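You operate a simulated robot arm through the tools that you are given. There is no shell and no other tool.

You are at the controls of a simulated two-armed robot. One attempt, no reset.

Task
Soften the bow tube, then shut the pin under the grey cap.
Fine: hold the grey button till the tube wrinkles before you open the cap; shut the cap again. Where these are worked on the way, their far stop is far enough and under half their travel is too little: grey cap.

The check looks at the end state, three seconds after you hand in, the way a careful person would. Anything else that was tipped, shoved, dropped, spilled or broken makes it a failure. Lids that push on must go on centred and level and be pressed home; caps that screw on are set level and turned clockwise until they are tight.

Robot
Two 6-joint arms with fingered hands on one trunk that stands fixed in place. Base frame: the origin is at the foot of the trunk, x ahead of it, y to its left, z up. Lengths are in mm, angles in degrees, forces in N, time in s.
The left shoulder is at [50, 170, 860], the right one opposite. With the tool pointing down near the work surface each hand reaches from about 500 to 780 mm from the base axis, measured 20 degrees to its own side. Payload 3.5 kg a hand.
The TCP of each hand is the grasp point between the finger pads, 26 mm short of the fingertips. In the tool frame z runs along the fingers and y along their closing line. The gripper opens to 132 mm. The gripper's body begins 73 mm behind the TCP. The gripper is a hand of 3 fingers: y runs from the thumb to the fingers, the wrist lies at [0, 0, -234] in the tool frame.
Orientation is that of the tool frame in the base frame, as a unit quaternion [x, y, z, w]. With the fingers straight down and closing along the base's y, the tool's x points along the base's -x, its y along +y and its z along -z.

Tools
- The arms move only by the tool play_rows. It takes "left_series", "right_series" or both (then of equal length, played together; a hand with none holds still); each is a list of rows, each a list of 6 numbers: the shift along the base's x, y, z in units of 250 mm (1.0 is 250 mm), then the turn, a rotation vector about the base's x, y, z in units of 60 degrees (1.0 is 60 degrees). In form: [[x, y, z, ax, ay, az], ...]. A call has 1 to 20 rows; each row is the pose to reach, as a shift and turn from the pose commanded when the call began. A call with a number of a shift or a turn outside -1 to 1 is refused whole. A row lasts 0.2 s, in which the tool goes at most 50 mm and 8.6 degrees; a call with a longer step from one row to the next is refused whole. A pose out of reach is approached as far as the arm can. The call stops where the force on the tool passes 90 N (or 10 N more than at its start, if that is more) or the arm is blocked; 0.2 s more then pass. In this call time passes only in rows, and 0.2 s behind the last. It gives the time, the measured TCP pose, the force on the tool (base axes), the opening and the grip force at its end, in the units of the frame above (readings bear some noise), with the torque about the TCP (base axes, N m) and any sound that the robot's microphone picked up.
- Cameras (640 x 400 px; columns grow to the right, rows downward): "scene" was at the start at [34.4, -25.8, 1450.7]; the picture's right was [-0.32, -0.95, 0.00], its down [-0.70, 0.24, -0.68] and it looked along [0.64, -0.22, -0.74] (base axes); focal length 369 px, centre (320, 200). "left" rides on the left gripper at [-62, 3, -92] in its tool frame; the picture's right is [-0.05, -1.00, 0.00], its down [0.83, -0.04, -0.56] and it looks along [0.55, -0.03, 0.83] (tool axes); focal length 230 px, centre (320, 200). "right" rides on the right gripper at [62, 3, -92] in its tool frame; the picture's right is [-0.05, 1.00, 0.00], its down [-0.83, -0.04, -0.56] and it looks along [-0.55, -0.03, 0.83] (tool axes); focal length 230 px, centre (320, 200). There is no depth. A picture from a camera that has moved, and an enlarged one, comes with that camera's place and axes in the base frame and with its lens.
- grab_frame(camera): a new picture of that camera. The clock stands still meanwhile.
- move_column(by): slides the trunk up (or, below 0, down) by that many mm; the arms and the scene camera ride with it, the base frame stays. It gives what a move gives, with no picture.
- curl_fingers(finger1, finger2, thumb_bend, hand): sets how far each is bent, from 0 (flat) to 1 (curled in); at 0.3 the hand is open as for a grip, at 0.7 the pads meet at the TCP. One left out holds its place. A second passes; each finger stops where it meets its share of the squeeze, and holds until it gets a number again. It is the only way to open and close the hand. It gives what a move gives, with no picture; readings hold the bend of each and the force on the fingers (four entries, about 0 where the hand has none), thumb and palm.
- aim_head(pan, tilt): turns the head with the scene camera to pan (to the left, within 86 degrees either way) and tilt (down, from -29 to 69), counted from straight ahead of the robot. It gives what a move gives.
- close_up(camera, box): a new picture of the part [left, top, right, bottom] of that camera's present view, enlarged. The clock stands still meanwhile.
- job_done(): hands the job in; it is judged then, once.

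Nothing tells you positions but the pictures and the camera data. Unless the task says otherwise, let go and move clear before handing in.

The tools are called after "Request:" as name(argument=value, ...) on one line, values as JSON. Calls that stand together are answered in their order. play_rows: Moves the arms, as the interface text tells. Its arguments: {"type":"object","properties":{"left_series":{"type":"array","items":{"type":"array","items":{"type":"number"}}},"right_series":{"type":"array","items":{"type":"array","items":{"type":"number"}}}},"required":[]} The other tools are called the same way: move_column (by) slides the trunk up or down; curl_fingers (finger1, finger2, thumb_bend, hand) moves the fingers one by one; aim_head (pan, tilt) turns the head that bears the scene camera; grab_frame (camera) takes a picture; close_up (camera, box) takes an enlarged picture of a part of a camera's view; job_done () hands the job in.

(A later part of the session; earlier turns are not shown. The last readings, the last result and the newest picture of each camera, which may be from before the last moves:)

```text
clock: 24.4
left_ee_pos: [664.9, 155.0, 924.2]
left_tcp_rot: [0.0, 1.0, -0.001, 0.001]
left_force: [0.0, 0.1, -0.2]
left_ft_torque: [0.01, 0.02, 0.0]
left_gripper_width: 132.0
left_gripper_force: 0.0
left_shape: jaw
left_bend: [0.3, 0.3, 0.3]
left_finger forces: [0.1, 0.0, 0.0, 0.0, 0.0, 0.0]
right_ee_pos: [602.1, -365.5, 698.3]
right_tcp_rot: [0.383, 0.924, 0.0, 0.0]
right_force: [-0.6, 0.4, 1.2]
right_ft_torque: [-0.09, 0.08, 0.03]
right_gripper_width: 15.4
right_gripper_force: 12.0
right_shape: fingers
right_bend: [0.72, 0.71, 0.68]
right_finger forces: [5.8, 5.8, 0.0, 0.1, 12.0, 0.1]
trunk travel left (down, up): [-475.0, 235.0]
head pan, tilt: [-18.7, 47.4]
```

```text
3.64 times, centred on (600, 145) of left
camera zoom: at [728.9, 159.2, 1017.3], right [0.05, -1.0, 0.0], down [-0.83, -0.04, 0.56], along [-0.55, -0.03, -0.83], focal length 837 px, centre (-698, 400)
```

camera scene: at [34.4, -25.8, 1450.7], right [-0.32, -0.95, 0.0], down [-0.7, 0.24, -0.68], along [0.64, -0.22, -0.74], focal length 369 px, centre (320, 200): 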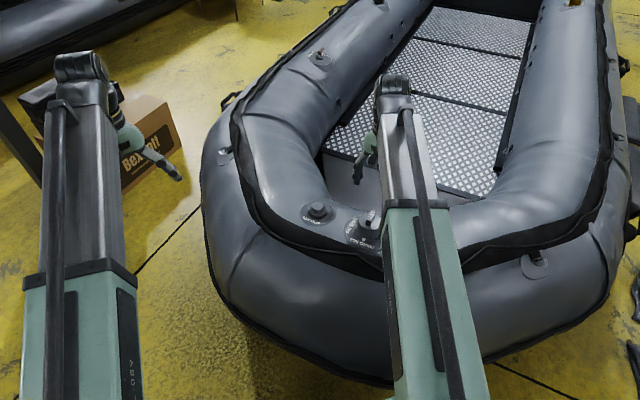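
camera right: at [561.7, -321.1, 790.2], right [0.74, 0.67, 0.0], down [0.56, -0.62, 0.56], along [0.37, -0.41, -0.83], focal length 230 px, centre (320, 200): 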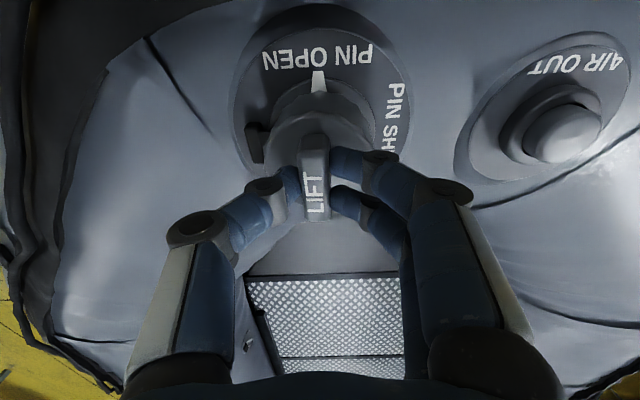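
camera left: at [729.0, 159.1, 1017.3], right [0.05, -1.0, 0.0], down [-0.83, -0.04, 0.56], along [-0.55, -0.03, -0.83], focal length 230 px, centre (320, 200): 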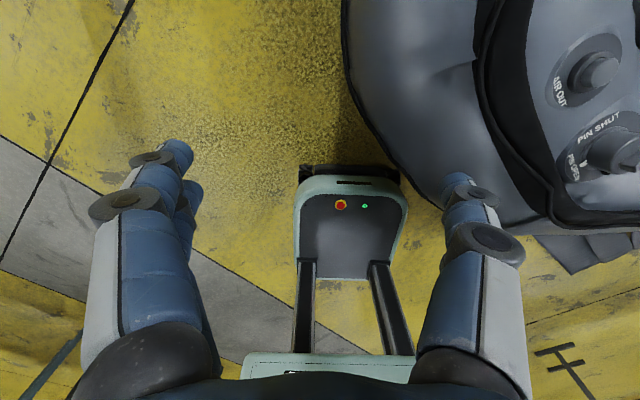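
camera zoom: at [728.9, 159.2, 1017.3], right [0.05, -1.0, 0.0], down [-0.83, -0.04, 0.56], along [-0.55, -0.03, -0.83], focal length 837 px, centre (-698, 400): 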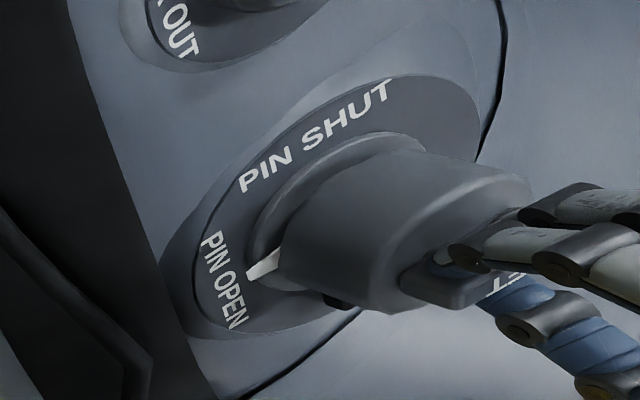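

I've got a good grip on the fin, with two fingers and thumb loaded at about 12 N. I'll swing the cap about its hinge (pivot about [566, -396, 621], axis at azimuth -45°), starting with 10°.

Request:
play_rows(right_series=[[-0.0097, -0.0097, 0.008, 0.0295, -0.0295, 0], [-0.0194, -0.0194, 0.0154, 0.0589, -0.0589, 0], [-0.0295, -0.0295, 0.022, 0.0884, -0.0884, 0], [-0.0396, -0.0396, 0.0283, 0.1179, -0.1179, 0]])

Request:
grab_frame(camera="right")

Request:
close_up(camera="left", box=[560, 90, 640, 200])

```text
clock: 25.4
left_ee_pos: [665.7, 155.6, 924.9]
left_tcp_rot: [0.001, 1.0, 0.0, 0.001]
left_force: [1.0, 0.1, 0.2]
left_ft_torque: [-0.01, -0.01, 0.02]
left_gripper_width: 131.9
left_gripper_force: 0.0
left_shape: jaw
left_bend: [0.3, 0.3, 0.3]
left_finger forces: [0.1, 0.0, 0.1, 0.0, 0.0, 0.0]
right_ee_pos: [593.0, -375.9, 706.5]
right_tcp_rot: [0.38, 0.921, 0.081, 0.034]
right_force: [4.1, -4.2, 3.4]
right_ft_torque: [-0.11, -0.02, -0.06]
right_gripper_width: 15.5
right_gripper_force: 12.2
right_shape: fingers
right_bend: [0.72, 0.72, 0.68]
right_finger forces: [6.9, 5.9, 0.0, 0.0, 11.6, 0.0]
trunk travel left (down, up): [-475.0, 235.0]
head pan, tilt: [-18.7, 47.4]
```

```text
taken
camera right: at [540.8, -342.4, 796.4], right [0.73, 0.66, 0.17], down [0.49, -0.69, 0.54], along [0.48, -0.31, -0.82], focal length 230 px, centre (320, 200)
```

right: 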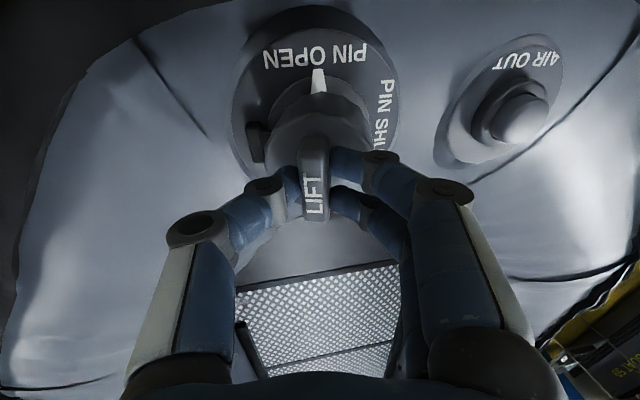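

```text
3.64 times, centred on (600, 145) of left
camera zoom: at [729.1, 159.0, 1017.3], right [0.05, -1.0, 0.0], down [-0.83, -0.04, 0.56], along [-0.55, -0.03, -0.83], focal length 837 px, centre (-698, 400)
```

zoom: 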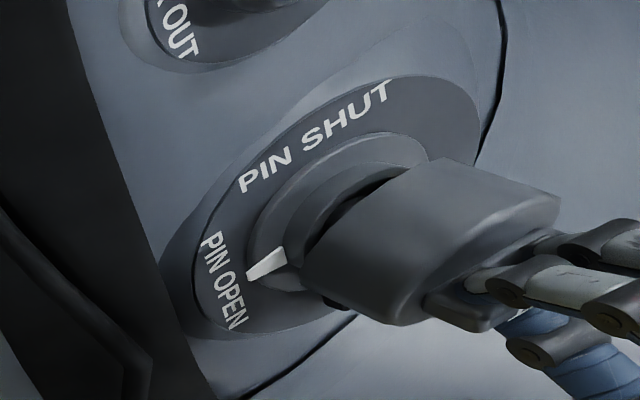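

The cap hinges up freely with low force, and a valve seat is showing under it. I'll continue the arc to about 40°.

Request:
play_rows(right_series=[[-0.021, -0.021, 0.0104, 0.0589, -0.0589, 0], [-0.0425, -0.0425, 0.0181, 0.1179, -0.1179, 0], [-0.0644, -0.0644, 0.0232, 0.1768, -0.1768, 0], [-0.0866, -0.0866, 0.0255, 0.2357, -0.2357, 0], [-0.1088, -0.1088, 0.0251, 0.2946, -0.2946, 0], [-0.1308, -0.1308, 0.022, 0.3536, -0.3536, 0]])

Request:
grab_frame(camera="right")

Request:
close_up(camera="left", box=[560, 90, 640, 200])

Request:
grab_frame(camera="scene")

```text
clock: 26.8
left_ee_pos: [666.0, 154.7, 924.1]
left_tcp_rot: [0.001, 1.0, 0.0, 0.0]
left_force: [0.5, -0.4, 0.3]
left_ft_torque: [-0.04, 0.0, -0.02]
left_gripper_width: 132.0
left_gripper_force: 0.1
left_shape: jaw
left_bend: [0.3, 0.3, 0.3]
left_finger forces: [0.0, 0.0, 0.1, 0.0, 0.0, 0.1]
right_ee_pos: [560.7, -408.1, 710.9]
right_tcp_rot: [0.359, 0.868, 0.317, 0.131]
right_force: [9.3, -11.2, 6.2]
right_ft_torque: [-0.08, -0.17, -0.19]
right_gripper_width: 16.0
right_gripper_force: 13.6
right_shape: fingers
right_bend: [0.72, 0.72, 0.68]
right_finger forces: [9.0, 7.3, 0.0, 0.0, 10.8, 0.0]
trunk travel left (down, up): [-475.0, 235.0]
head pan, tilt: [-18.7, 47.4]
```

```text
taken
camera right: at [477.0, -406.6, 782.9], right [0.58, 0.5, 0.64], down [0.31, -0.86, 0.4], along [0.76, -0.03, -0.65], focal length 230 px, centre (320, 200)
```

right: 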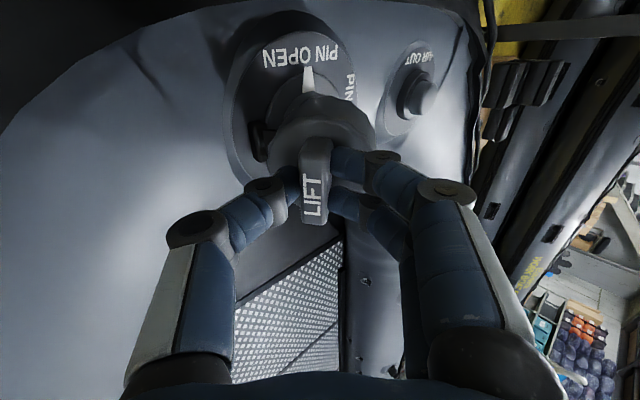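

```text
3.64 times, centred on (600, 145) of left
camera zoom: at [729.2, 158.7, 1017.2], right [0.05, -1.0, 0.0], down [-0.83, -0.04, 0.56], along [-0.55, -0.03, -0.83], focal length 837 px, centre (-698, 400)
```

zoom: 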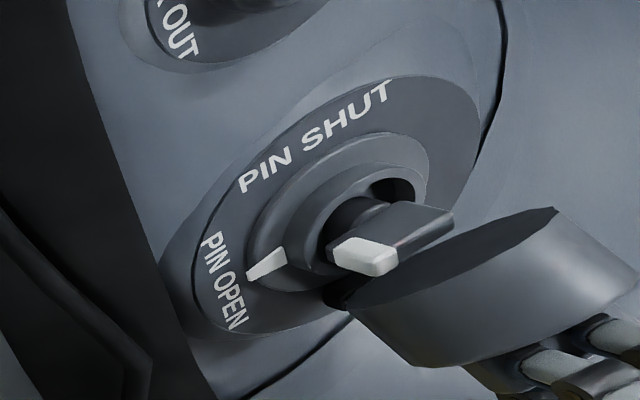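

```text
taken
camera scene: at [34.7, -26.4, 1450.7], right [-0.32, -0.95, 0.0], down [-0.7, 0.24, -0.68], along [0.64, -0.22, -0.74], focal length 369 px, centre (320, 200)
```

scene: 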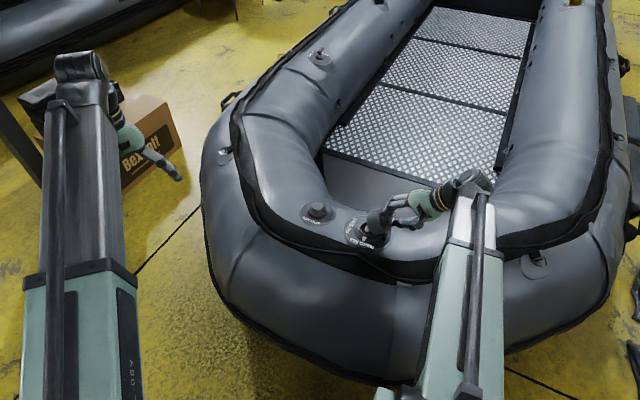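

The cap is at about 40°, and beneath it is a rotary pin with a white-tipped handle pointing to PIN OPEN. I'll keep opening the cap to about 70°.

Request:
play_rows(right_series=[[-0.0218, -0.0218, -0.0058, 0.0589, -0.0589, 0], [-0.0432, -0.0432, -0.0144, 0.1179, -0.1179, 0], [-0.064, -0.064, -0.0254, 0.1768, -0.1768, 0], [-0.084, -0.084, -0.0391, 0.2357, -0.2357, 0], [-0.1031, -0.1031, -0.0551, 0.2946, -0.2946, 0], [-0.1211, -0.1211, -0.0735, 0.3536, -0.3536, 0]])

Request:
grab_frame(camera="right")

Request:
close_up(camera="left", box=[560, 90, 640, 200])

Request:
close_up(camera="scene", box=[300, 150, 500, 275])

```text
clock: 28.2
left_ee_pos: [666.7, 156.0, 923.6]
left_tcp_rot: [0.0, 1.0, -0.001, 0.001]
left_force: [-0.2, -0.4, -0.5]
left_ft_torque: [0.0, -0.02, -0.01]
left_gripper_width: 131.8
left_gripper_force: 0.0
left_shape: jaw
left_bend: [0.3, 0.3, 0.3]
left_finger forces: [0.0, 0.0, 0.0, 0.1, 0.1, 0.0]
right_ee_pos: [528.9, -438.8, 693.0]
right_tcp_rot: [0.313, 0.756, 0.531, 0.218]
right_force: [3.2, -2.3, -2.0]
right_ft_torque: [0.03, 0.04, -0.16]
right_gripper_width: 16.9
right_gripper_force: 10.8
right_shape: fingers
right_bend: [0.72, 0.73, 0.67]
right_finger forces: [5.5, 4.4, 0.0, 0.0, 12.4, 0.1]
trunk travel left (down, up): [-475.0, 235.0]
head pan, tilt: [-18.7, 47.4]
```

```text
taken
camera right: at [425.8, -456.4, 726.0], right [0.28, 0.2, 0.94], down [0.21, -0.97, 0.15], along [0.94, 0.16, -0.31], focal length 230 px, centre (320, 200)
```

right: 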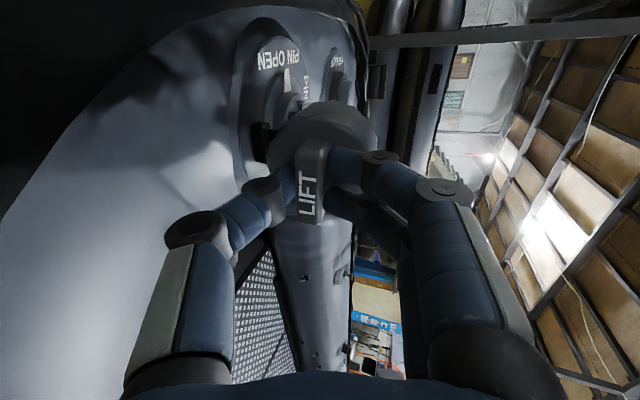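

```text
3.64 times, centred on (600, 145) of left
camera zoom: at [729.2, 159.1, 1017.0], right [0.05, -1.0, 0.0], down [-0.83, -0.04, 0.56], along [-0.55, -0.03, -0.83], focal length 837 px, centre (-698, 400)
```

zoom: 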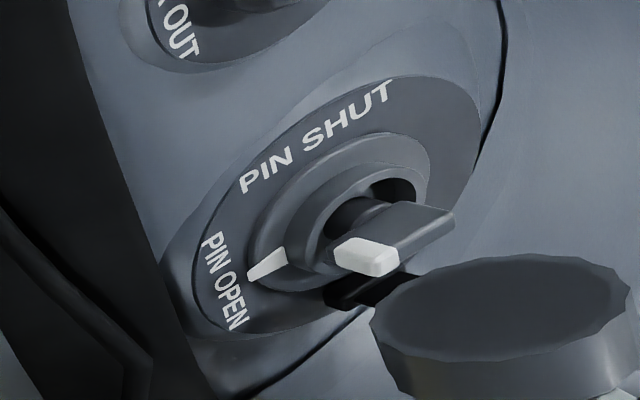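

```text
3.20 times, centred on (400, 212) of scene
camera zoom: at [34.7, -26.0, 1450.6], right [-0.32, -0.95, 0.0], down [-0.7, 0.24, -0.68], along [0.64, -0.22, -0.74], focal length 1179 px, centre (64, 160)
```

zoom: 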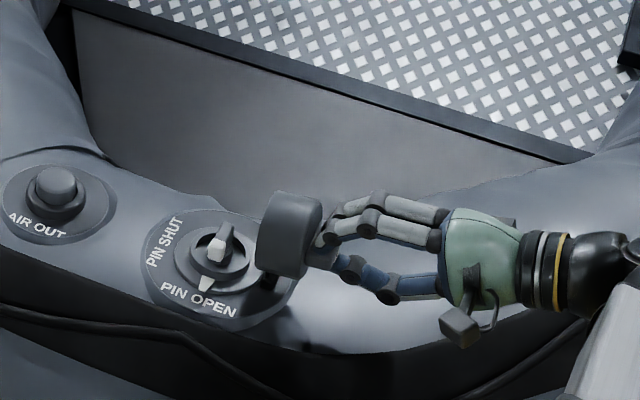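

The cap is at about 70° and clear. I'll continue towards upright and past it, watching the force and the clearance to the tube.

Request:
play_rows(right_series=[[-0.0168, -0.0168, -0.0204, 0.0589, -0.0589, 0], [-0.0323, -0.0323, -0.043, 0.1179, -0.1179, 0], [-0.0464, -0.0464, -0.0672, 0.1768, -0.1768, 0], [-0.0589, -0.0589, -0.0932, 0.2357, -0.2357, 0]])

Request:
grab_frame(camera="right")

Request:
close_up(camera="left", box=[560, 90, 640, 200])

Request:
close_up(camera="scene", box=[300, 150, 500, 275])

```text
clock: 29.2
left_ee_pos: [666.4, 156.2, 924.8]
left_tcp_rot: [0.0, 1.0, -0.001, 0.0]
left_force: [-0.6, 1.0, -0.1]
left_ft_torque: [0.01, 0.02, 0.0]
left_gripper_width: 131.7
left_gripper_force: 0.0
left_shape: jaw
left_bend: [0.3, 0.3, 0.3]
left_finger forces: [0.0, 0.1, 0.0, 0.0, 0.0, 0.1]
right_ee_pos: [514.4, -451.7, 670.9]
right_tcp_rot: [0.269, 0.653, 0.654, 0.269]
right_force: [1.6, 13.2, -3.5]
right_ft_torque: [0.09, 0.11, 0.15]
right_gripper_width: 16.7
right_gripper_force: 11.2
right_shape: fingers
right_bend: [0.73, 0.73, 0.66]
right_finger forces: [3.9, 2.7, 0.0, 0.0, 15.4, 0.1]
trunk travel left (down, up): [-475.0, 235.0]
head pan, tilt: [-18.7, 47.4]
```

```text
taken
camera right: at [406.3, -474.7, 672.2], right [0.04, -0.04, 1.0], down [0.2, -0.98, -0.04], along [0.98, 0.2, -0.03], focal length 230 px, centre (320, 200)
```

right: 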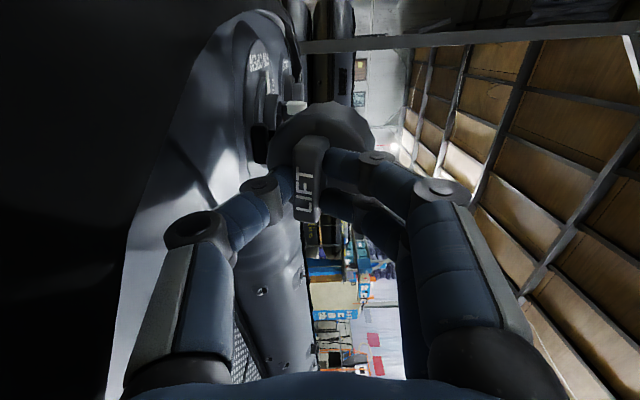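

```text
3.64 times, centred on (600, 145) of left
camera zoom: at [729.0, 160.0, 1017.1], right [0.05, -1.0, 0.0], down [-0.83, -0.04, 0.56], along [-0.55, -0.03, -0.83], focal length 837 px, centre (-698, 400)
```

zoom: 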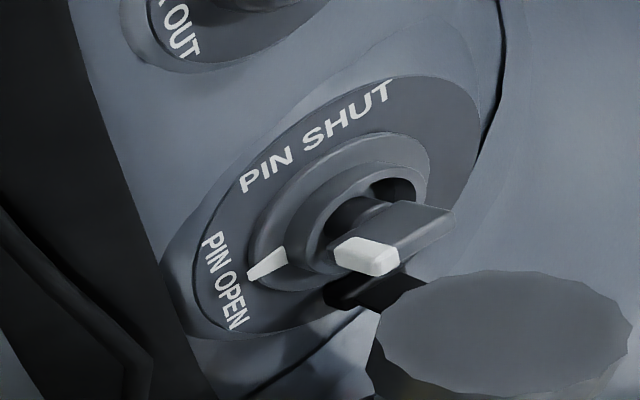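

```text
3.20 times, centred on (400, 212) of scene
camera zoom: at [34.5, -24.8, 1450.8], right [-0.32, -0.95, 0.0], down [-0.7, 0.24, -0.68], along [0.64, -0.22, -0.74], focal length 1179 px, centre (64, 160)
```

zoom: 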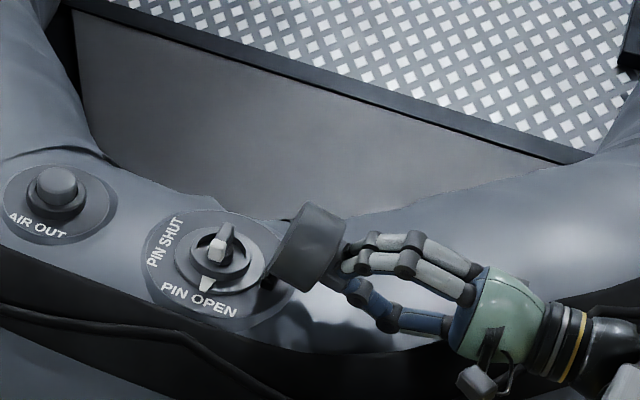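

The cap stands upright at about 90°, with only a light force on the hand. I'll go a further 10° past vertical to find the stop.

Request:
play_rows(right_series=[[-0.0055, -0.0055, -0.0137, 0.0295, -0.0295, 0], [-0.0109, -0.0109, -0.0274, 0.0589, -0.0589, 0], [-0.0155, -0.0155, -0.042, 0.0884, -0.0884, 0], [-0.02, -0.02, -0.056, 0.1179, -0.1179, 0]])

Request:
grab_frame(camera="right")

Request:
close_up(camera="left", box=[560, 90, 640, 200])

Request:
close_up(camera="scene", box=[340, 190, 480, 275])

```text
clock: 30.0
left_ee_pos: [664.3, 157.1, 924.5]
left_tcp_rot: [0.001, 1.0, -0.001, 0.0]
left_force: [0.3, 0.2, 0.8]
left_ft_torque: [-0.01, 0.03, 0.0]
left_gripper_width: 132.0
left_gripper_force: 0.1
left_shape: jaw
left_bend: [0.3, 0.3, 0.3]
left_finger forces: [0.0, 0.0, 0.0, 0.0, 0.0, 0.0]
right_ee_pos: [512.1, -460.2, 675.6]
right_tcp_rot: [0.242, 0.608, 0.696, 0.297]
right_force: [-1.4, 6.0, 39.3]
right_ft_torque: [-1.64, 2.03, -0.45]
right_gripper_width: 0.1
right_gripper_force: 19.7
right_shape: fingers
right_bend: [0.74, 0.75, 0.71]
right_finger forces: [0.0, 0.1, 0.0, 0.0, 31.6, 8.4]
trunk travel left (down, up): [-475.0, 235.0]
head pan, tilt: [-18.7, 47.4]
stopped in row 4 (right hand): the force on the tool passed its limit at 98 N (the readings are from after the stop); the commanded pose is now the measured one
```

```text
taken
camera right: at [403.3, -481.8, 663.5], right [-0.08, -0.12, 0.99], down [0.2, -0.97, -0.1], along [0.98, 0.19, 0.1], focal length 230 px, centre (320, 200)
```

right: 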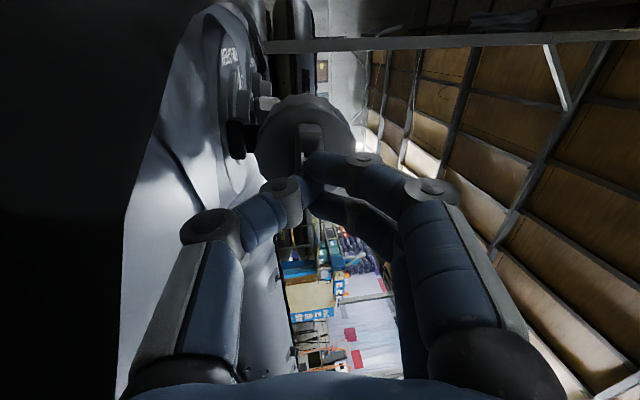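

```text
3.64 times, centred on (600, 145) of left
camera zoom: at [727.7, 160.0, 1017.8], right [0.05, -1.0, 0.0], down [-0.83, -0.04, 0.55], along [-0.55, -0.03, -0.83], focal length 837 px, centre (-698, 400)
```

zoom: 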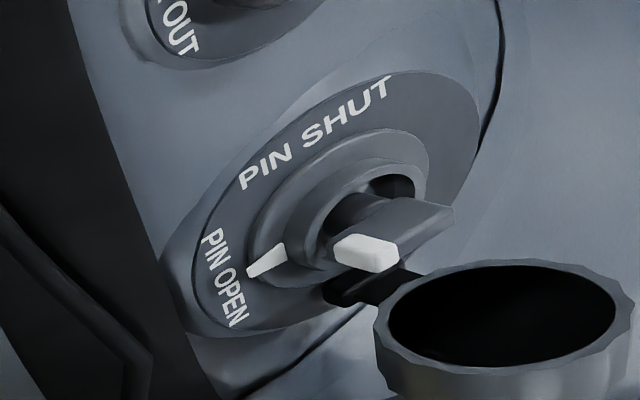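

```text
4.57 times, centred on (410, 232) of scene
camera zoom: at [32.2, -23.6, 1450.7], right [-0.32, -0.95, 0.0], down [-0.7, 0.24, -0.68], along [0.64, -0.22, -0.73], focal length 1685 px, centre (-91, 51)
```

zoom: 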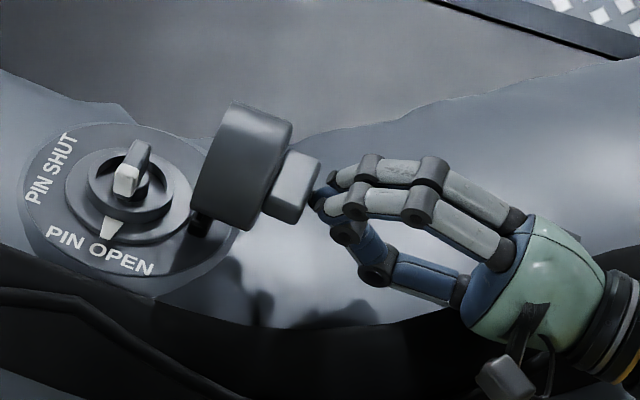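

The thumb knuckle touched the tube and the fingers slipped off the fin, but the cap stays upright at about 90°. I'll back the hand away from the cap, lift it, and turn it back towards pointing down.

Request:
play_rows(right_series=[[-0.03, -0.03, 0.035, 0, 0, 0], [-0.09, -0.09, 0.1, 0, 0, 0], [-0.15, -0.15, 0.2, 0, 0, 0], [-0.14, -0.14, 0.27, -0.0943, 0.0943, 0], [-0.13, -0.13, 0.34, -0.1886, 0.1886, 0], [-0.12, -0.12, 0.41, -0.2828, 0.2828, 0], [-0.11, -0.11, 0.48, -0.3771, 0.3771, 0], [-0.1, -0.1, 0.55, -0.4714, 0.4714, 0], [-0.09, -0.09, 0.62, -0.5657, 0.5657, 0], [-0.08, -0.08, 0.69, -0.66, 0.66, 0], [-0.07, -0.07, 0.76, -0.7542, 0.7542, 0], [-0.06, -0.06, 0.8, -0.8485, 0.8485, 0], [-0.05, -0.05, 0.8, -0.9428, 0.9428, 0]])

Request:
grab_frame(camera="right")

Request:
close_up(camera="left", box=[520, 60, 640, 220])

Request:
grab_frame(camera="scene")

```text
clock: 32.8
left_ee_pos: [665.5, 155.4, 926.0]
left_tcp_rot: [0.0, 1.0, 0.0, 0.0]
left_force: [-0.1, 0.4, 0.1]
left_ft_torque: [0.02, 0.0, 0.02]
left_gripper_width: 132.0
left_gripper_force: 0.0
left_shape: jaw
left_bend: [0.3, 0.3, 0.3]
left_finger forces: [0.0, 0.0, 0.1, 0.0, 0.0, 0.0]
right_ee_pos: [499.4, -473.0, 870.7]
right_tcp_rot: [0.372, 0.915, 0.142, 0.061]
right_force: [0.0, -0.1, 0.2]
right_ft_torque: [0.0, 0.01, 0.0]
right_gripper_width: 0.0
right_gripper_force: 0.1
right_shape: fingers
right_bend: [0.75, 0.75, 0.71]
right_finger forces: [0.0, 0.0, 0.0, 0.0, 0.1, 0.0]
trunk travel left (down, up): [-475.0, 235.0]
head pan, tilt: [-18.7, 47.4]
```

```text
taken
camera right: at [437.7, -448.1, 957.6], right [0.7, 0.65, 0.3], down [0.45, -0.73, 0.52], along [0.56, -0.23, -0.8], focal length 230 px, centre (320, 200)
```

right: 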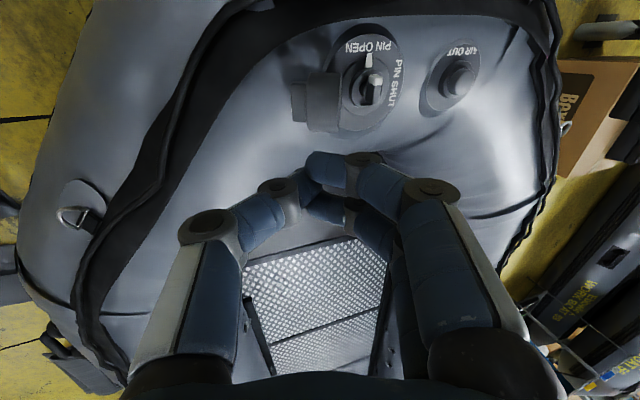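

```text
2.50 times, centred on (580, 140) of left
camera zoom: at [729.1, 159.1, 1017.2], right [0.05, -1.0, 0.0], down [-0.83, -0.04, 0.56], along [-0.55, -0.03, -0.83], focal length 575 px, centre (-330, 350)
```

zoom: 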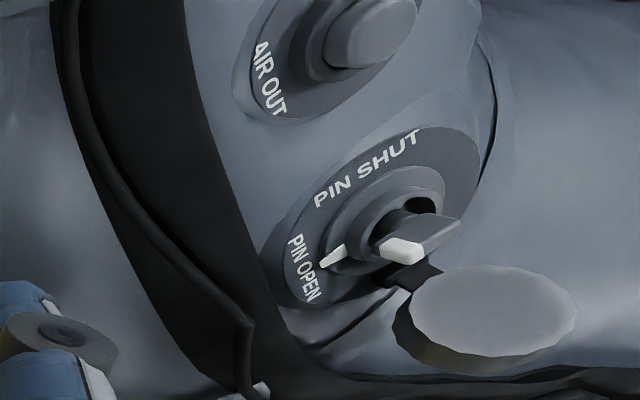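

```text
taken
camera scene: at [34.4, -25.7, 1450.7], right [-0.32, -0.95, 0.0], down [-0.7, 0.24, -0.68], along [0.64, -0.22, -0.74], focal length 369 px, centre (320, 200)
```

scene: 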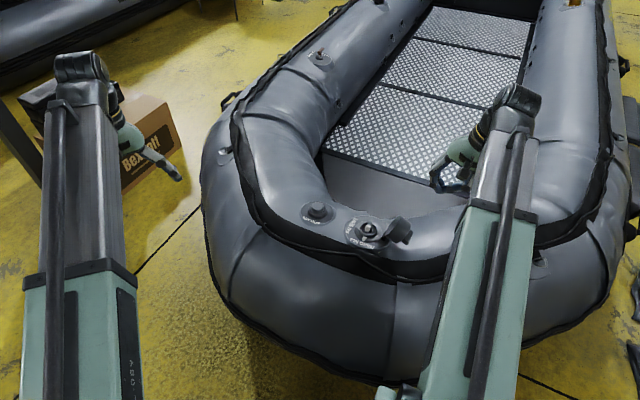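

The cap stays open by itself, now past upright. Next I'll look closely at the pin handle and its surroundings.

Request:
close_up(camera="right", box=[270, 15, 430, 145])

Request:
close_up(camera="scene", box=[330, 200, 430, 262])

Request:
close_up(camera="left", box=[560, 90, 640, 200])

```text
3.08 times, centred on (350, 80) of right
camera zoom: at [437.7, -448.1, 957.6], right [0.7, 0.65, 0.3], down [0.45, -0.73, 0.52], along [0.56, -0.23, -0.8], focal length 708 px, centre (228, 569)
```

zoom: 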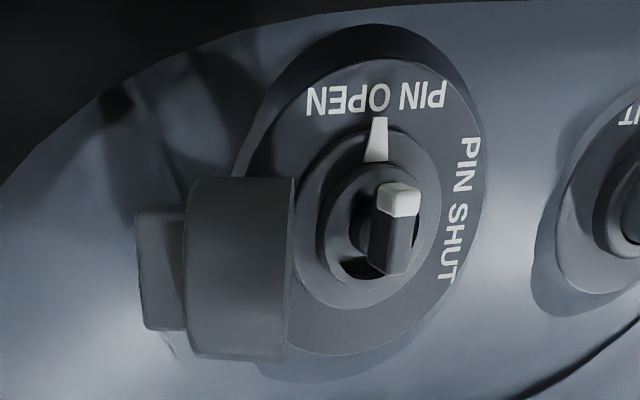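

```text
6.40 times, centred on (380, 231) of scene
camera zoom: at [34.4, -25.7, 1450.7], right [-0.32, -0.95, 0.0], down [-0.7, 0.24, -0.68], along [0.64, -0.22, -0.74], focal length 2359 px, centre (-64, 2)
```

zoom: 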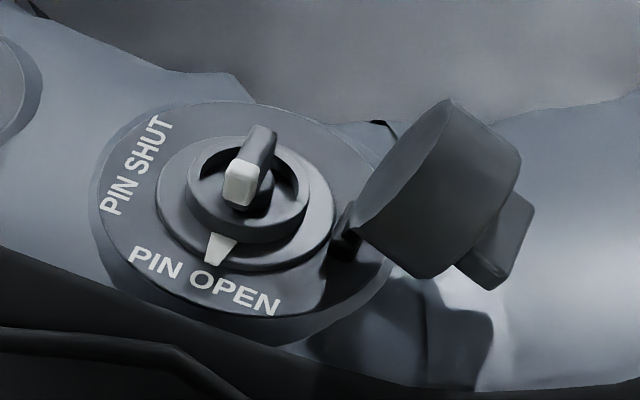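

```text
3.64 times, centred on (600, 145) of left
camera zoom: at [729.1, 159.1, 1017.2], right [0.05, -1.0, 0.0], down [-0.83, -0.04, 0.56], along [-0.55, -0.03, -0.83], focal length 837 px, centre (-698, 400)
```

zoom: 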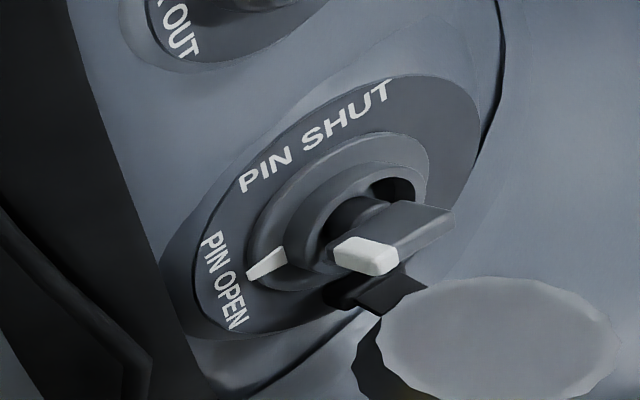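

The pin handle is a bar centred at about [600, -363.5, top 650], with its white tip at azimuth 135° (OPEN). PIN SHUT is 90° clockwise. I'll set a narrow finger gap, come over the handle with the hand upright and descend part-way.

Request:
curl_fingers(hand="right", finger1=0.62, finger2=0.62, thumb_bend=0.62)

Request:
play_rows(right_series=[[0.08, 0.0876, 0, -0.0416, 0.0525, -0.0014], [0.16, 0.1752, 0, -0.0832, 0.105, -0.0028], [0.2415, 0.2628, 0, -0.1248, 0.1575, -0.0042], [0.322, 0.3504, 0, -0.1664, 0.21, -0.0056], [0.4024, 0.438, 0, -0.208, 0.2625, -0.007], [0.4024, 0.438, -0.12, -0.208, 0.2625, -0.007], [0.4024, 0.438, -0.24, -0.208, 0.2625, -0.007], [0.4024, 0.438, -0.36, -0.208, 0.2625, -0.007], [0.4024, 0.438, -0.48, -0.208, 0.2625, -0.007], [0.4024, 0.438, -0.58, -0.208, 0.2625, -0.007]])

Request:
grab_frame(camera="right")

Request:
close_up(camera="left", box=[560, 90, 640, 200])

Request:
close_up(camera="scene", box=[330, 170, 450, 262])

```text
clock: 33.8
left_ee_pos: [666.8, 155.4, 924.1]
left_tcp_rot: [0.0, 1.0, 0.001, 0.0]
left_force: [0.0, 0.2, 0.5]
left_ft_torque: [-0.02, -0.01, 0.03]
left_gripper_width: 131.7
left_gripper_force: 0.1
left_shape: jaw
left_bend: [0.3, 0.3, 0.3]
left_finger forces: [0.0, 0.0, 0.1, 0.0, 0.0, 0.0]
right_ee_pos: [498.9, -472.9, 870.6]
right_tcp_rot: [0.371, 0.916, 0.144, 0.06]
right_force: [-0.2, 0.1, 0.1]
right_ft_torque: [0.06, 0.03, 0.01]
right_gripper_width: 28.0
right_gripper_force: 0.1
right_shape: fingers
right_bend: [0.62, 0.62, 0.62]
right_finger forces: [0.0, 0.1, 0.0, 0.0, 0.0, 0.0]
trunk travel left (down, up): [-475.0, 235.0]
head pan, tilt: [-18.7, 47.4]
```

```text
clock: 36.0
left_ee_pos: [666.5, 155.0, 924.3]
left_tcp_rot: [0.001, 1.0, 0.0, 0.0]
left_force: [0.5, -0.7, 0.1]
left_ft_torque: [-0.01, 0.01, 0.0]
left_gripper_width: 131.8
left_gripper_force: 0.0
left_shape: jaw
left_bend: [0.3, 0.3, 0.3]
left_finger forces: [0.1, 0.1, 0.0, 0.1, 0.1, 0.1]
right_ee_pos: [601.9, -362.0, 724.1]
right_tcp_rot: [0.383, 0.924, -0.009, -0.024]
right_force: [0.6, 0.4, -0.2]
right_ft_torque: [0.0, 0.01, 0.01]
right_gripper_width: 28.4
right_gripper_force: 0.1
right_shape: fingers
right_bend: [0.62, 0.62, 0.62]
right_finger forces: [0.0, 0.1, 0.1, 0.0, 0.1, 0.0]
trunk travel left (down, up): [-475.0, 235.0]
head pan, tilt: [-18.7, 47.4]
```

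```text
taken
camera right: at [564.7, -317.5, 817.1], right [0.74, 0.67, -0.04], down [0.59, -0.62, 0.52], along [0.33, -0.41, -0.85], focal length 230 px, centre (320, 200)
```

right: 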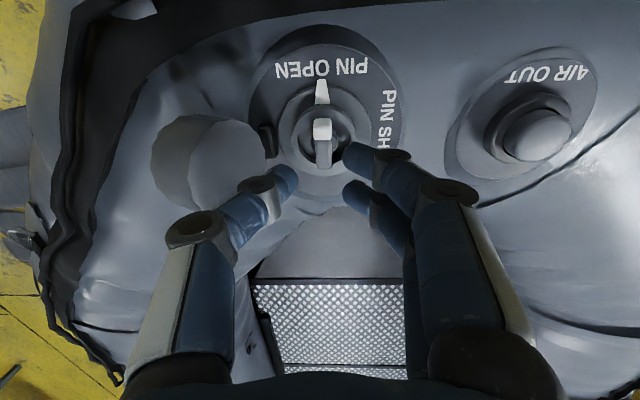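

```text
3.64 times, centred on (600, 145) of left
camera zoom: at [729.0, 159.2, 1017.2], right [0.05, -1.0, 0.0], down [-0.83, -0.04, 0.56], along [-0.55, -0.03, -0.83], focal length 837 px, centre (-698, 400)
```

zoom: 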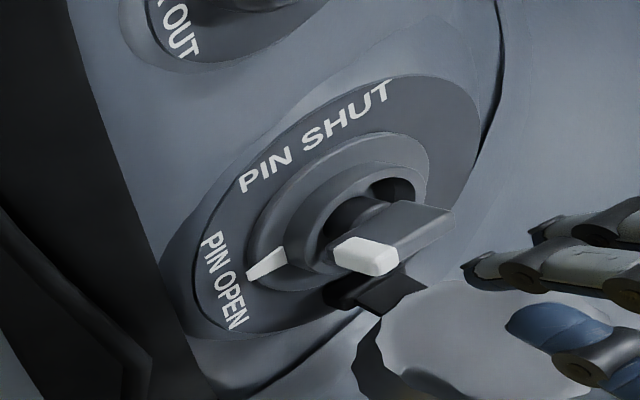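

```text
4.35 times, centred on (390, 216) of scene
camera zoom: at [34.5, -25.8, 1450.7], right [-0.32, -0.95, 0.0], down [-0.7, 0.24, -0.68], along [0.64, -0.22, -0.74], focal length 1602 px, centre (16, 130)
```

zoom: 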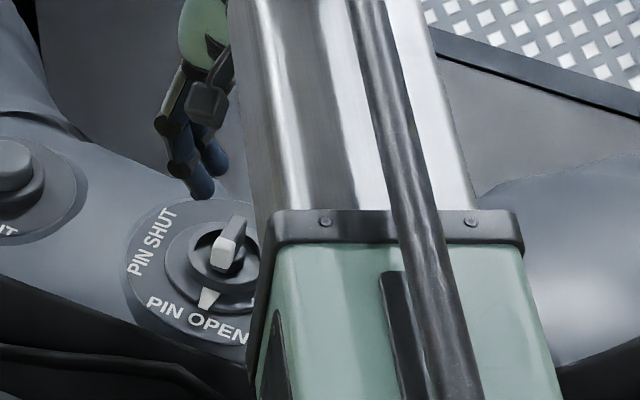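

The handle sits centred between the finger and thumb tips and the cap is clear of the hand. I'll descend onto it carefully.

Request:
play_rows(right_series=[[0, 0, -0.08, 0, 0, 0], [0, 0, -0.15, 0, 0, 0], [0, 0, -0.19, 0, 0, 0], [0, 0, -0.21, 0, 0, 0], [0, 0, -0.22, 0, 0, 0]])

Request:
grab_frame(camera="right")

Request:
close_up(camera="left", box=[560, 90, 640, 200])

```text
clock: 37.2
left_ee_pos: [666.3, 156.2, 925.0]
left_tcp_rot: [0.0, 1.0, 0.0, 0.0]
left_force: [0.8, -0.2, 0.3]
left_ft_torque: [0.02, -0.03, 0.01]
left_gripper_width: 131.9
left_gripper_force: 0.0
left_shape: jaw
left_bend: [0.3, 0.3, 0.3]
left_finger forces: [0.1, 0.1, 0.0, 0.1, 0.0, 0.0]
right_ee_pos: [600.6, -362.3, 668.9]
right_tcp_rot: [0.383, 0.923, -0.009, -0.024]
right_force: [0.0, -0.7, -0.4]
right_ft_torque: [0.02, 0.0, 0.04]
right_gripper_width: 28.4
right_gripper_force: 0.1
right_shape: fingers
right_bend: [0.62, 0.62, 0.62]
right_finger forces: [0.0, 0.0, 0.1, 0.1, 0.0, 0.0]
trunk travel left (down, up): [-475.0, 235.0]
head pan, tilt: [-18.7, 47.4]
```

```text
taken
camera right: at [564.3, -317.9, 762.7], right [0.74, 0.67, -0.04], down [0.59, -0.62, 0.52], along [0.33, -0.41, -0.85], focal length 230 px, centre (320, 200)
```

right: 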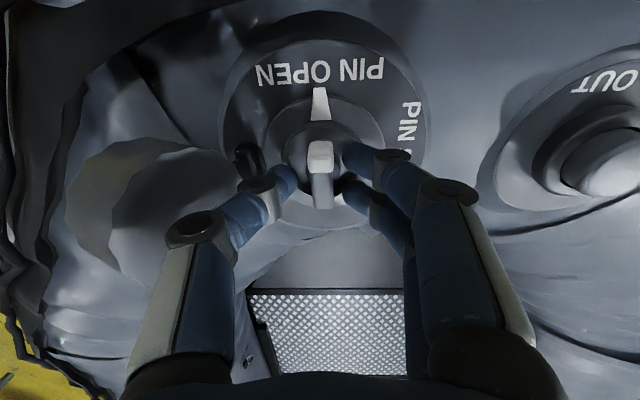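

```text
3.64 times, centred on (600, 145) of left
camera zoom: at [729.0, 159.2, 1017.2], right [0.05, -1.0, 0.0], down [-0.83, -0.04, 0.56], along [-0.55, -0.03, -0.83], focal length 837 px, centre (-698, 400)
```

zoom: 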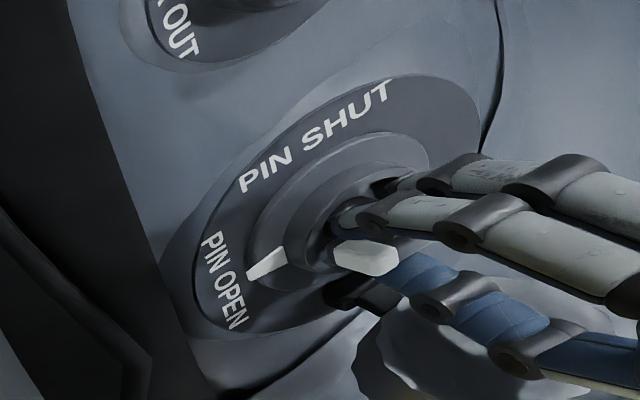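

The fingers straddle the handle with no contact force. I'll close on it.

Request:
curl_fingers(hand="right", finger1=0.75, finger2=0.75, thumb_bend=0.73)

Request:
grab_frame(camera="right")

```text
clock: 38.2
left_ee_pos: [666.8, 155.7, 923.9]
left_tcp_rot: [0.0, 1.0, 0.001, 0.0]
left_force: [0.5, 0.4, 0.3]
left_ft_torque: [0.02, -0.02, 0.06]
left_gripper_width: 131.9
left_gripper_force: 0.0
left_shape: jaw
left_bend: [0.3, 0.3, 0.3]
left_finger forces: [0.0, 0.1, 0.1, 0.0, 0.0, 0.1]
right_ee_pos: [601.6, -363.0, 668.6]
right_tcp_rot: [0.382, 0.924, -0.008, -0.024]
right_force: [3.5, 5.5, -10.1]
right_ft_torque: [0.07, -0.05, 0.02]
right_gripper_width: 12.0
right_gripper_force: 9.6
right_shape: fingers
right_bend: [0.71, 0.71, 0.69]
right_finger forces: [6.3, 6.4, 0.0, 0.0, 6.2, 0.0]
trunk travel left (down, up): [-475.0, 235.0]
head pan, tilt: [-18.7, 47.4]
```

```text
taken
camera right: at [564.8, -317.6, 762.2], right [0.74, 0.67, -0.04], down [0.59, -0.62, 0.52], along [0.33, -0.41, -0.85], focal length 230 px, centre (320, 200)
```

right: 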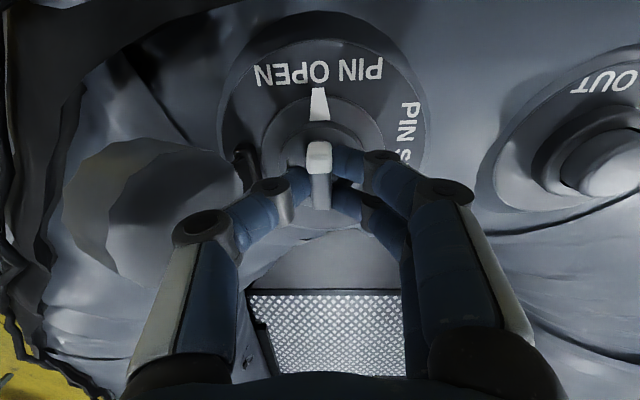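

The grip on the handle is good. I'll turn it clockwise, starting with 24°.

Request:
play_rows(right_series=[[0, 0, 0, -0.0052, 0, -0.1], [0, 0, 0, -0.0104, 0, -0.2], [0, 0, 0, -0.0156, 0, -0.3], [0, 0, 0, -0.0208, 0, -0.4]])

Request:
grab_frame(camera="right")

Request:
close_up(camera="left", box=[560, 90, 640, 200])

```text
clock: 39.2
left_ee_pos: [666.3, 155.9, 924.6]
left_tcp_rot: [0.0, 1.0, 0.0, 0.0]
left_force: [0.3, 0.6, -0.3]
left_ft_torque: [0.02, 0.02, -0.01]
left_gripper_width: 132.1
left_gripper_force: 0.1
left_shape: jaw
left_bend: [0.3, 0.3, 0.3]
left_finger forces: [0.1, 0.0, 0.0, 0.0, 0.0, 0.1]
right_ee_pos: [601.2, -362.5, 669.1]
right_tcp_rot: [0.567, 0.823, -0.014, -0.022]
right_force: [4.8, 11.0, -10.4]
right_ft_torque: [0.18, -0.03, 0.04]
right_gripper_width: 11.6
right_gripper_force: 10.8
right_shape: fingers
right_bend: [0.71, 0.71, 0.69]
right_finger forces: [7.1, 7.7, 0.1, 0.0, 5.2, 0.0]
trunk travel left (down, up): [-475.0, 235.0]
head pan, tilt: [-18.7, 47.4]
```

```text
taken
camera right: at [587.2, -304.7, 761.3], right [0.95, 0.31, -0.05], down [0.29, -0.79, 0.54], along [0.13, -0.53, -0.84], focal length 230 px, centre (320, 200)
```

right: 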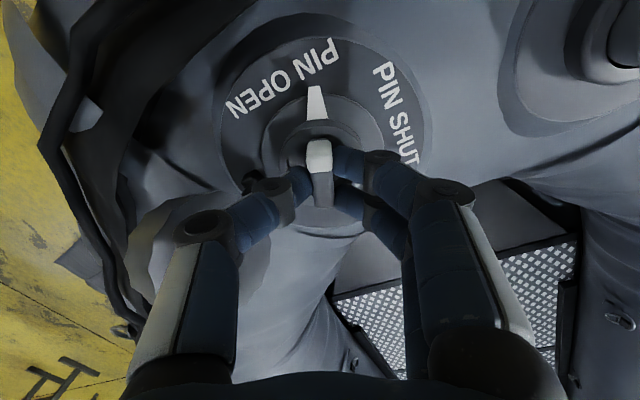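

```text
3.64 times, centred on (600, 145) of left
camera zoom: at [729.7, 159.6, 1016.6], right [0.05, -1.0, 0.0], down [-0.83, -0.04, 0.56], along [-0.56, -0.03, -0.83], focal length 837 px, centre (-698, 400)
```

zoom: 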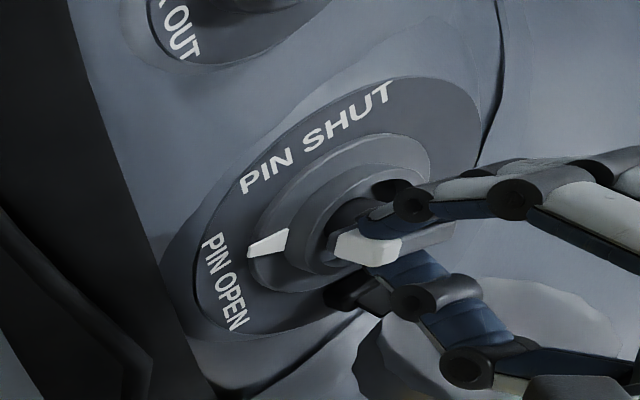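

The pin turns with the hand and the white pointer turns along with it. I'll continue clockwise.

Request:
play_rows(right_series=[[0, 0, 0, -0.0052, 0, -0.1], [0, 0, 0, -0.0104, 0, -0.2], [0, 0, 0, -0.0156, 0, -0.3], [0, 0, 0, -0.0208, 0, -0.4], [0, 0, 0, -0.026, 0, -0.5], [0, 0, 0, -0.0312, 0, -0.6], [0, 0, 0, -0.0364, 0, -0.7], [0, 0, 0, -0.0416, 0, -0.8]])

Request:
grab_frame(camera="right")

Request:
close_up(camera="left", box=[560, 90, 640, 200])

```text
clock: 41.0
left_ee_pos: [666.4, 155.3, 923.8]
left_tcp_rot: [0.0, 1.0, 0.0, -0.001]
left_force: [0.0, 0.1, 1.0]
left_ft_torque: [-0.02, 0.02, -0.03]
left_gripper_width: 131.9
left_gripper_force: 0.1
left_shape: jaw
left_bend: [0.3, 0.3, 0.3]
left_finger forces: [0.1, 0.1, 0.0, 0.0, 0.0, 0.0]
right_ee_pos: [599.8, -363.5, 669.1]
right_tcp_rot: [0.853, 0.522, -0.021, -0.013]
right_force: [14.3, 7.3, -5.5]
right_ft_torque: [0.14, -0.24, 0.0]
right_gripper_width: 12.5
right_gripper_force: 10.7
right_shape: fingers
right_bend: [0.71, 0.72, 0.69]
right_finger forces: [8.6, 6.6, 0.1, 0.1, 6.0, 0.1]
trunk travel left (down, up): [-475.0, 235.0]
head pan, tilt: [-18.7, 47.4]
```

```text
taken
camera right: at [637.1, -311.1, 758.9], right [0.86, -0.5, -0.04], down [-0.39, -0.72, 0.58], along [-0.32, -0.48, -0.82], focal length 230 px, centre (320, 200)
```

right: 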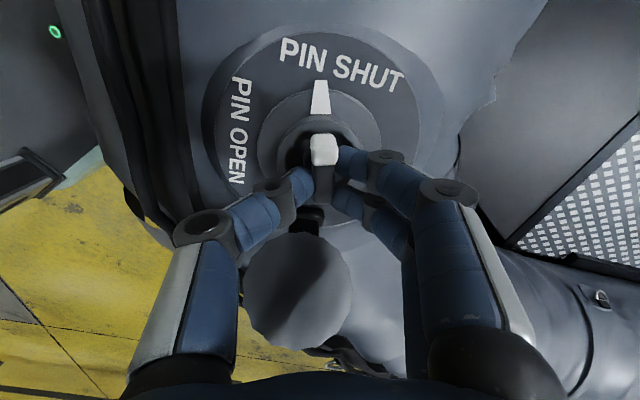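

```text
3.64 times, centred on (600, 145) of left
camera zoom: at [729.9, 159.3, 1016.5], right [0.05, -1.0, 0.0], down [-0.83, -0.04, 0.56], along [-0.56, -0.03, -0.83], focal length 837 px, centre (-698, 400)
```

zoom: 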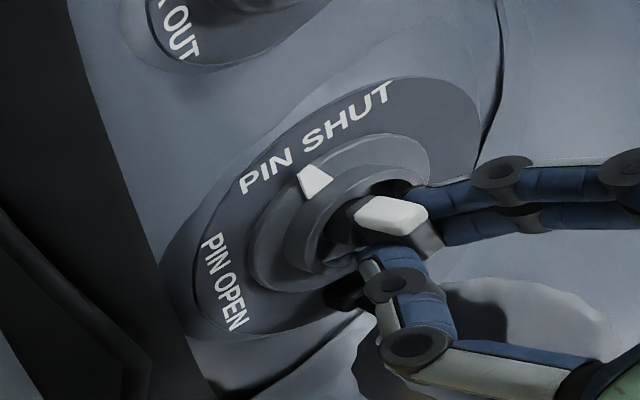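

It has turned about 72° and the pointer is reaching PIN SHUT. I'll turn the remaining 18° and check for a stop.

Request:
play_rows(right_series=[[0, 0, 0, -0.0026, 0, -0.06], [0, 0, 0, -0.0052, 0, -0.12], [0, 0, 0, -0.0078, 0, -0.18], [0, 0, 0, -0.0104, 0, -0.24], [0, 0, 0, -0.013, 0, -0.3]])

Request:
grab_frame(camera="right")

Request:
close_up(camera="left", box=[560, 90, 640, 200])

```text
clock: 42.2
left_ee_pos: [667.7, 155.7, 922.9]
left_tcp_rot: [0.0, 1.0, -0.001, -0.001]
left_force: [-0.2, -0.3, 0.2]
left_ft_torque: [-0.02, -0.02, 0.04]
left_gripper_width: 131.7
left_gripper_force: 0.1
left_shape: jaw
left_bend: [0.3, 0.3, 0.3]
left_finger forces: [0.0, 0.1, 0.1, 0.0, 0.0, 0.1]
right_ee_pos: [601.7, -363.0, 669.4]
right_tcp_rot: [0.924, 0.381, -0.022, -0.01]
right_force: [17.4, 3.2, -3.6]
right_ft_torque: [0.08, -0.23, 0.12]
right_gripper_width: 11.9
right_gripper_force: 10.4
right_shape: fingers
right_bend: [0.71, 0.72, 0.7]
right_finger forces: [7.1, 9.1, 0.0, 0.0, 5.8, 0.0]
trunk travel left (down, up): [-475.0, 235.0]
head pan, tilt: [-18.7, 47.4]
```

```text
taken
camera right: at [651.9, -323.0, 758.1], right [0.67, -0.74, -0.04], down [-0.59, -0.56, 0.58], along [-0.45, -0.37, -0.81], focal length 230 px, centre (320, 200)
```

right: 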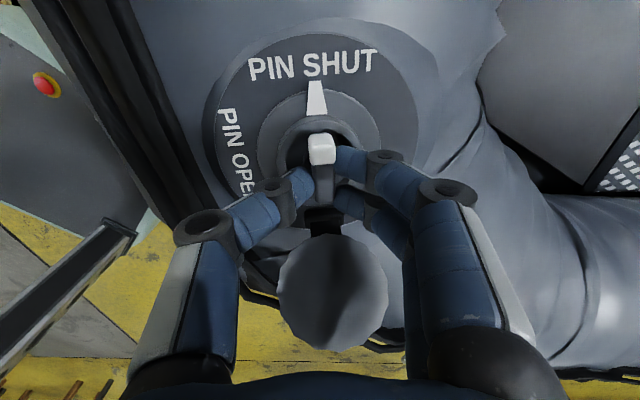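

```text
3.64 times, centred on (600, 145) of left
camera zoom: at [729.9, 159.1, 1016.5], right [0.05, -1.0, 0.0], down [-0.83, -0.04, 0.56], along [-0.56, -0.03, -0.83], focal length 837 px, centre (-698, 400)
```

zoom: 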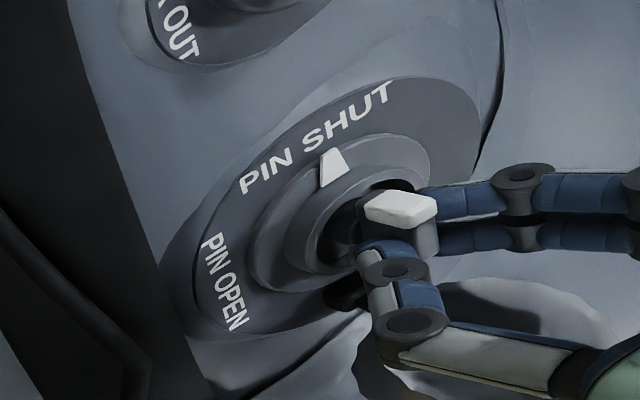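

The pointer is now on PIN SHUT. I'll nudge a few degrees more to see whether there's a stop.

Request:
play_rows(right_series=[[0, 0, 0, 0, 0, -0.04], [0, 0, 0, 0, 0, -0.08], [0, 0, 0, 0, 0, -0.1]])

Request:
close_up(camera="left", box=[560, 90, 640, 200])

Request:
close_up(camera="right", box=[200, 20, 440, 260])

```text
clock: 43.0
left_ee_pos: [667.0, 156.0, 924.3]
left_tcp_rot: [0.0, 1.0, 0.0, 0.001]
left_force: [-0.4, -0.1, -0.6]
left_ft_torque: [-0.02, 0.03, -0.03]
left_gripper_width: 131.8
left_gripper_force: 0.2
left_shape: jaw
left_bend: [0.3, 0.3, 0.3]
left_finger forces: [0.1, 0.1, 0.0, 0.1, 0.1, 0.0]
right_ee_pos: [602.2, -363.4, 669.9]
right_tcp_rot: [0.943, 0.332, -0.022, -0.012]
right_force: [15.9, 0.0, -3.5]
right_ft_torque: [0.03, -0.26, 0.16]
right_gripper_width: 11.1
right_gripper_force: 11.7
right_shape: fingers
right_bend: [0.72, 0.72, 0.7]
right_finger forces: [7.0, 9.7, 0.0, 0.1, 5.9, 0.0]
trunk travel left (down, up): [-475.0, 235.0]
head pan, tilt: [-18.7, 47.4]
```

```text
3.64 times, centred on (600, 145) of left
camera zoom: at [729.9, 159.0, 1016.6], right [0.05, -1.0, 0.0], down [-0.83, -0.04, 0.56], along [-0.56, -0.03, -0.83], focal length 837 px, centre (-698, 400)
```

zoom: 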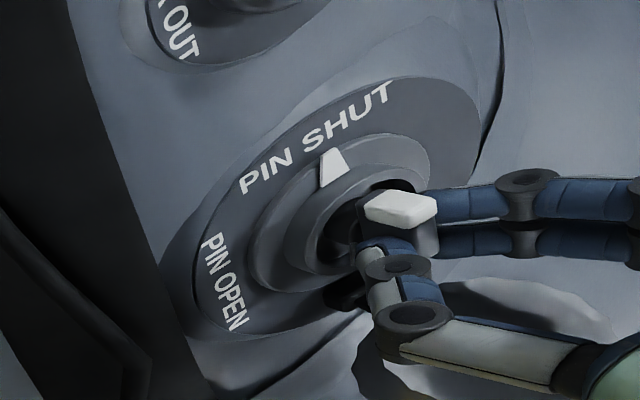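

```text
1.67 times, centred on (320, 140) of right
camera zoom: at [655.7, -328.9, 758.2], right [0.59, -0.81, -0.04], down [-0.65, -0.49, 0.58], along [-0.49, -0.32, -0.81], focal length 384 px, centre (320, 300)
```

zoom: 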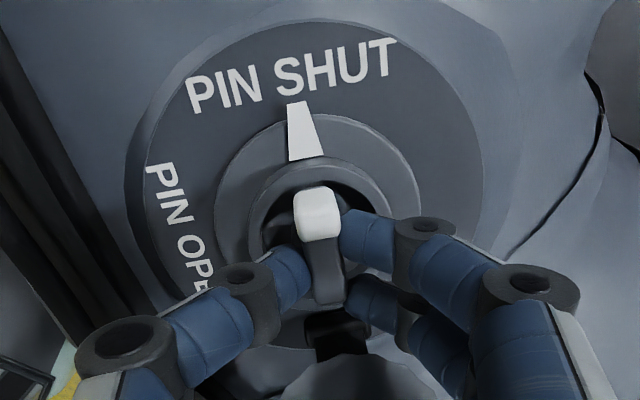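

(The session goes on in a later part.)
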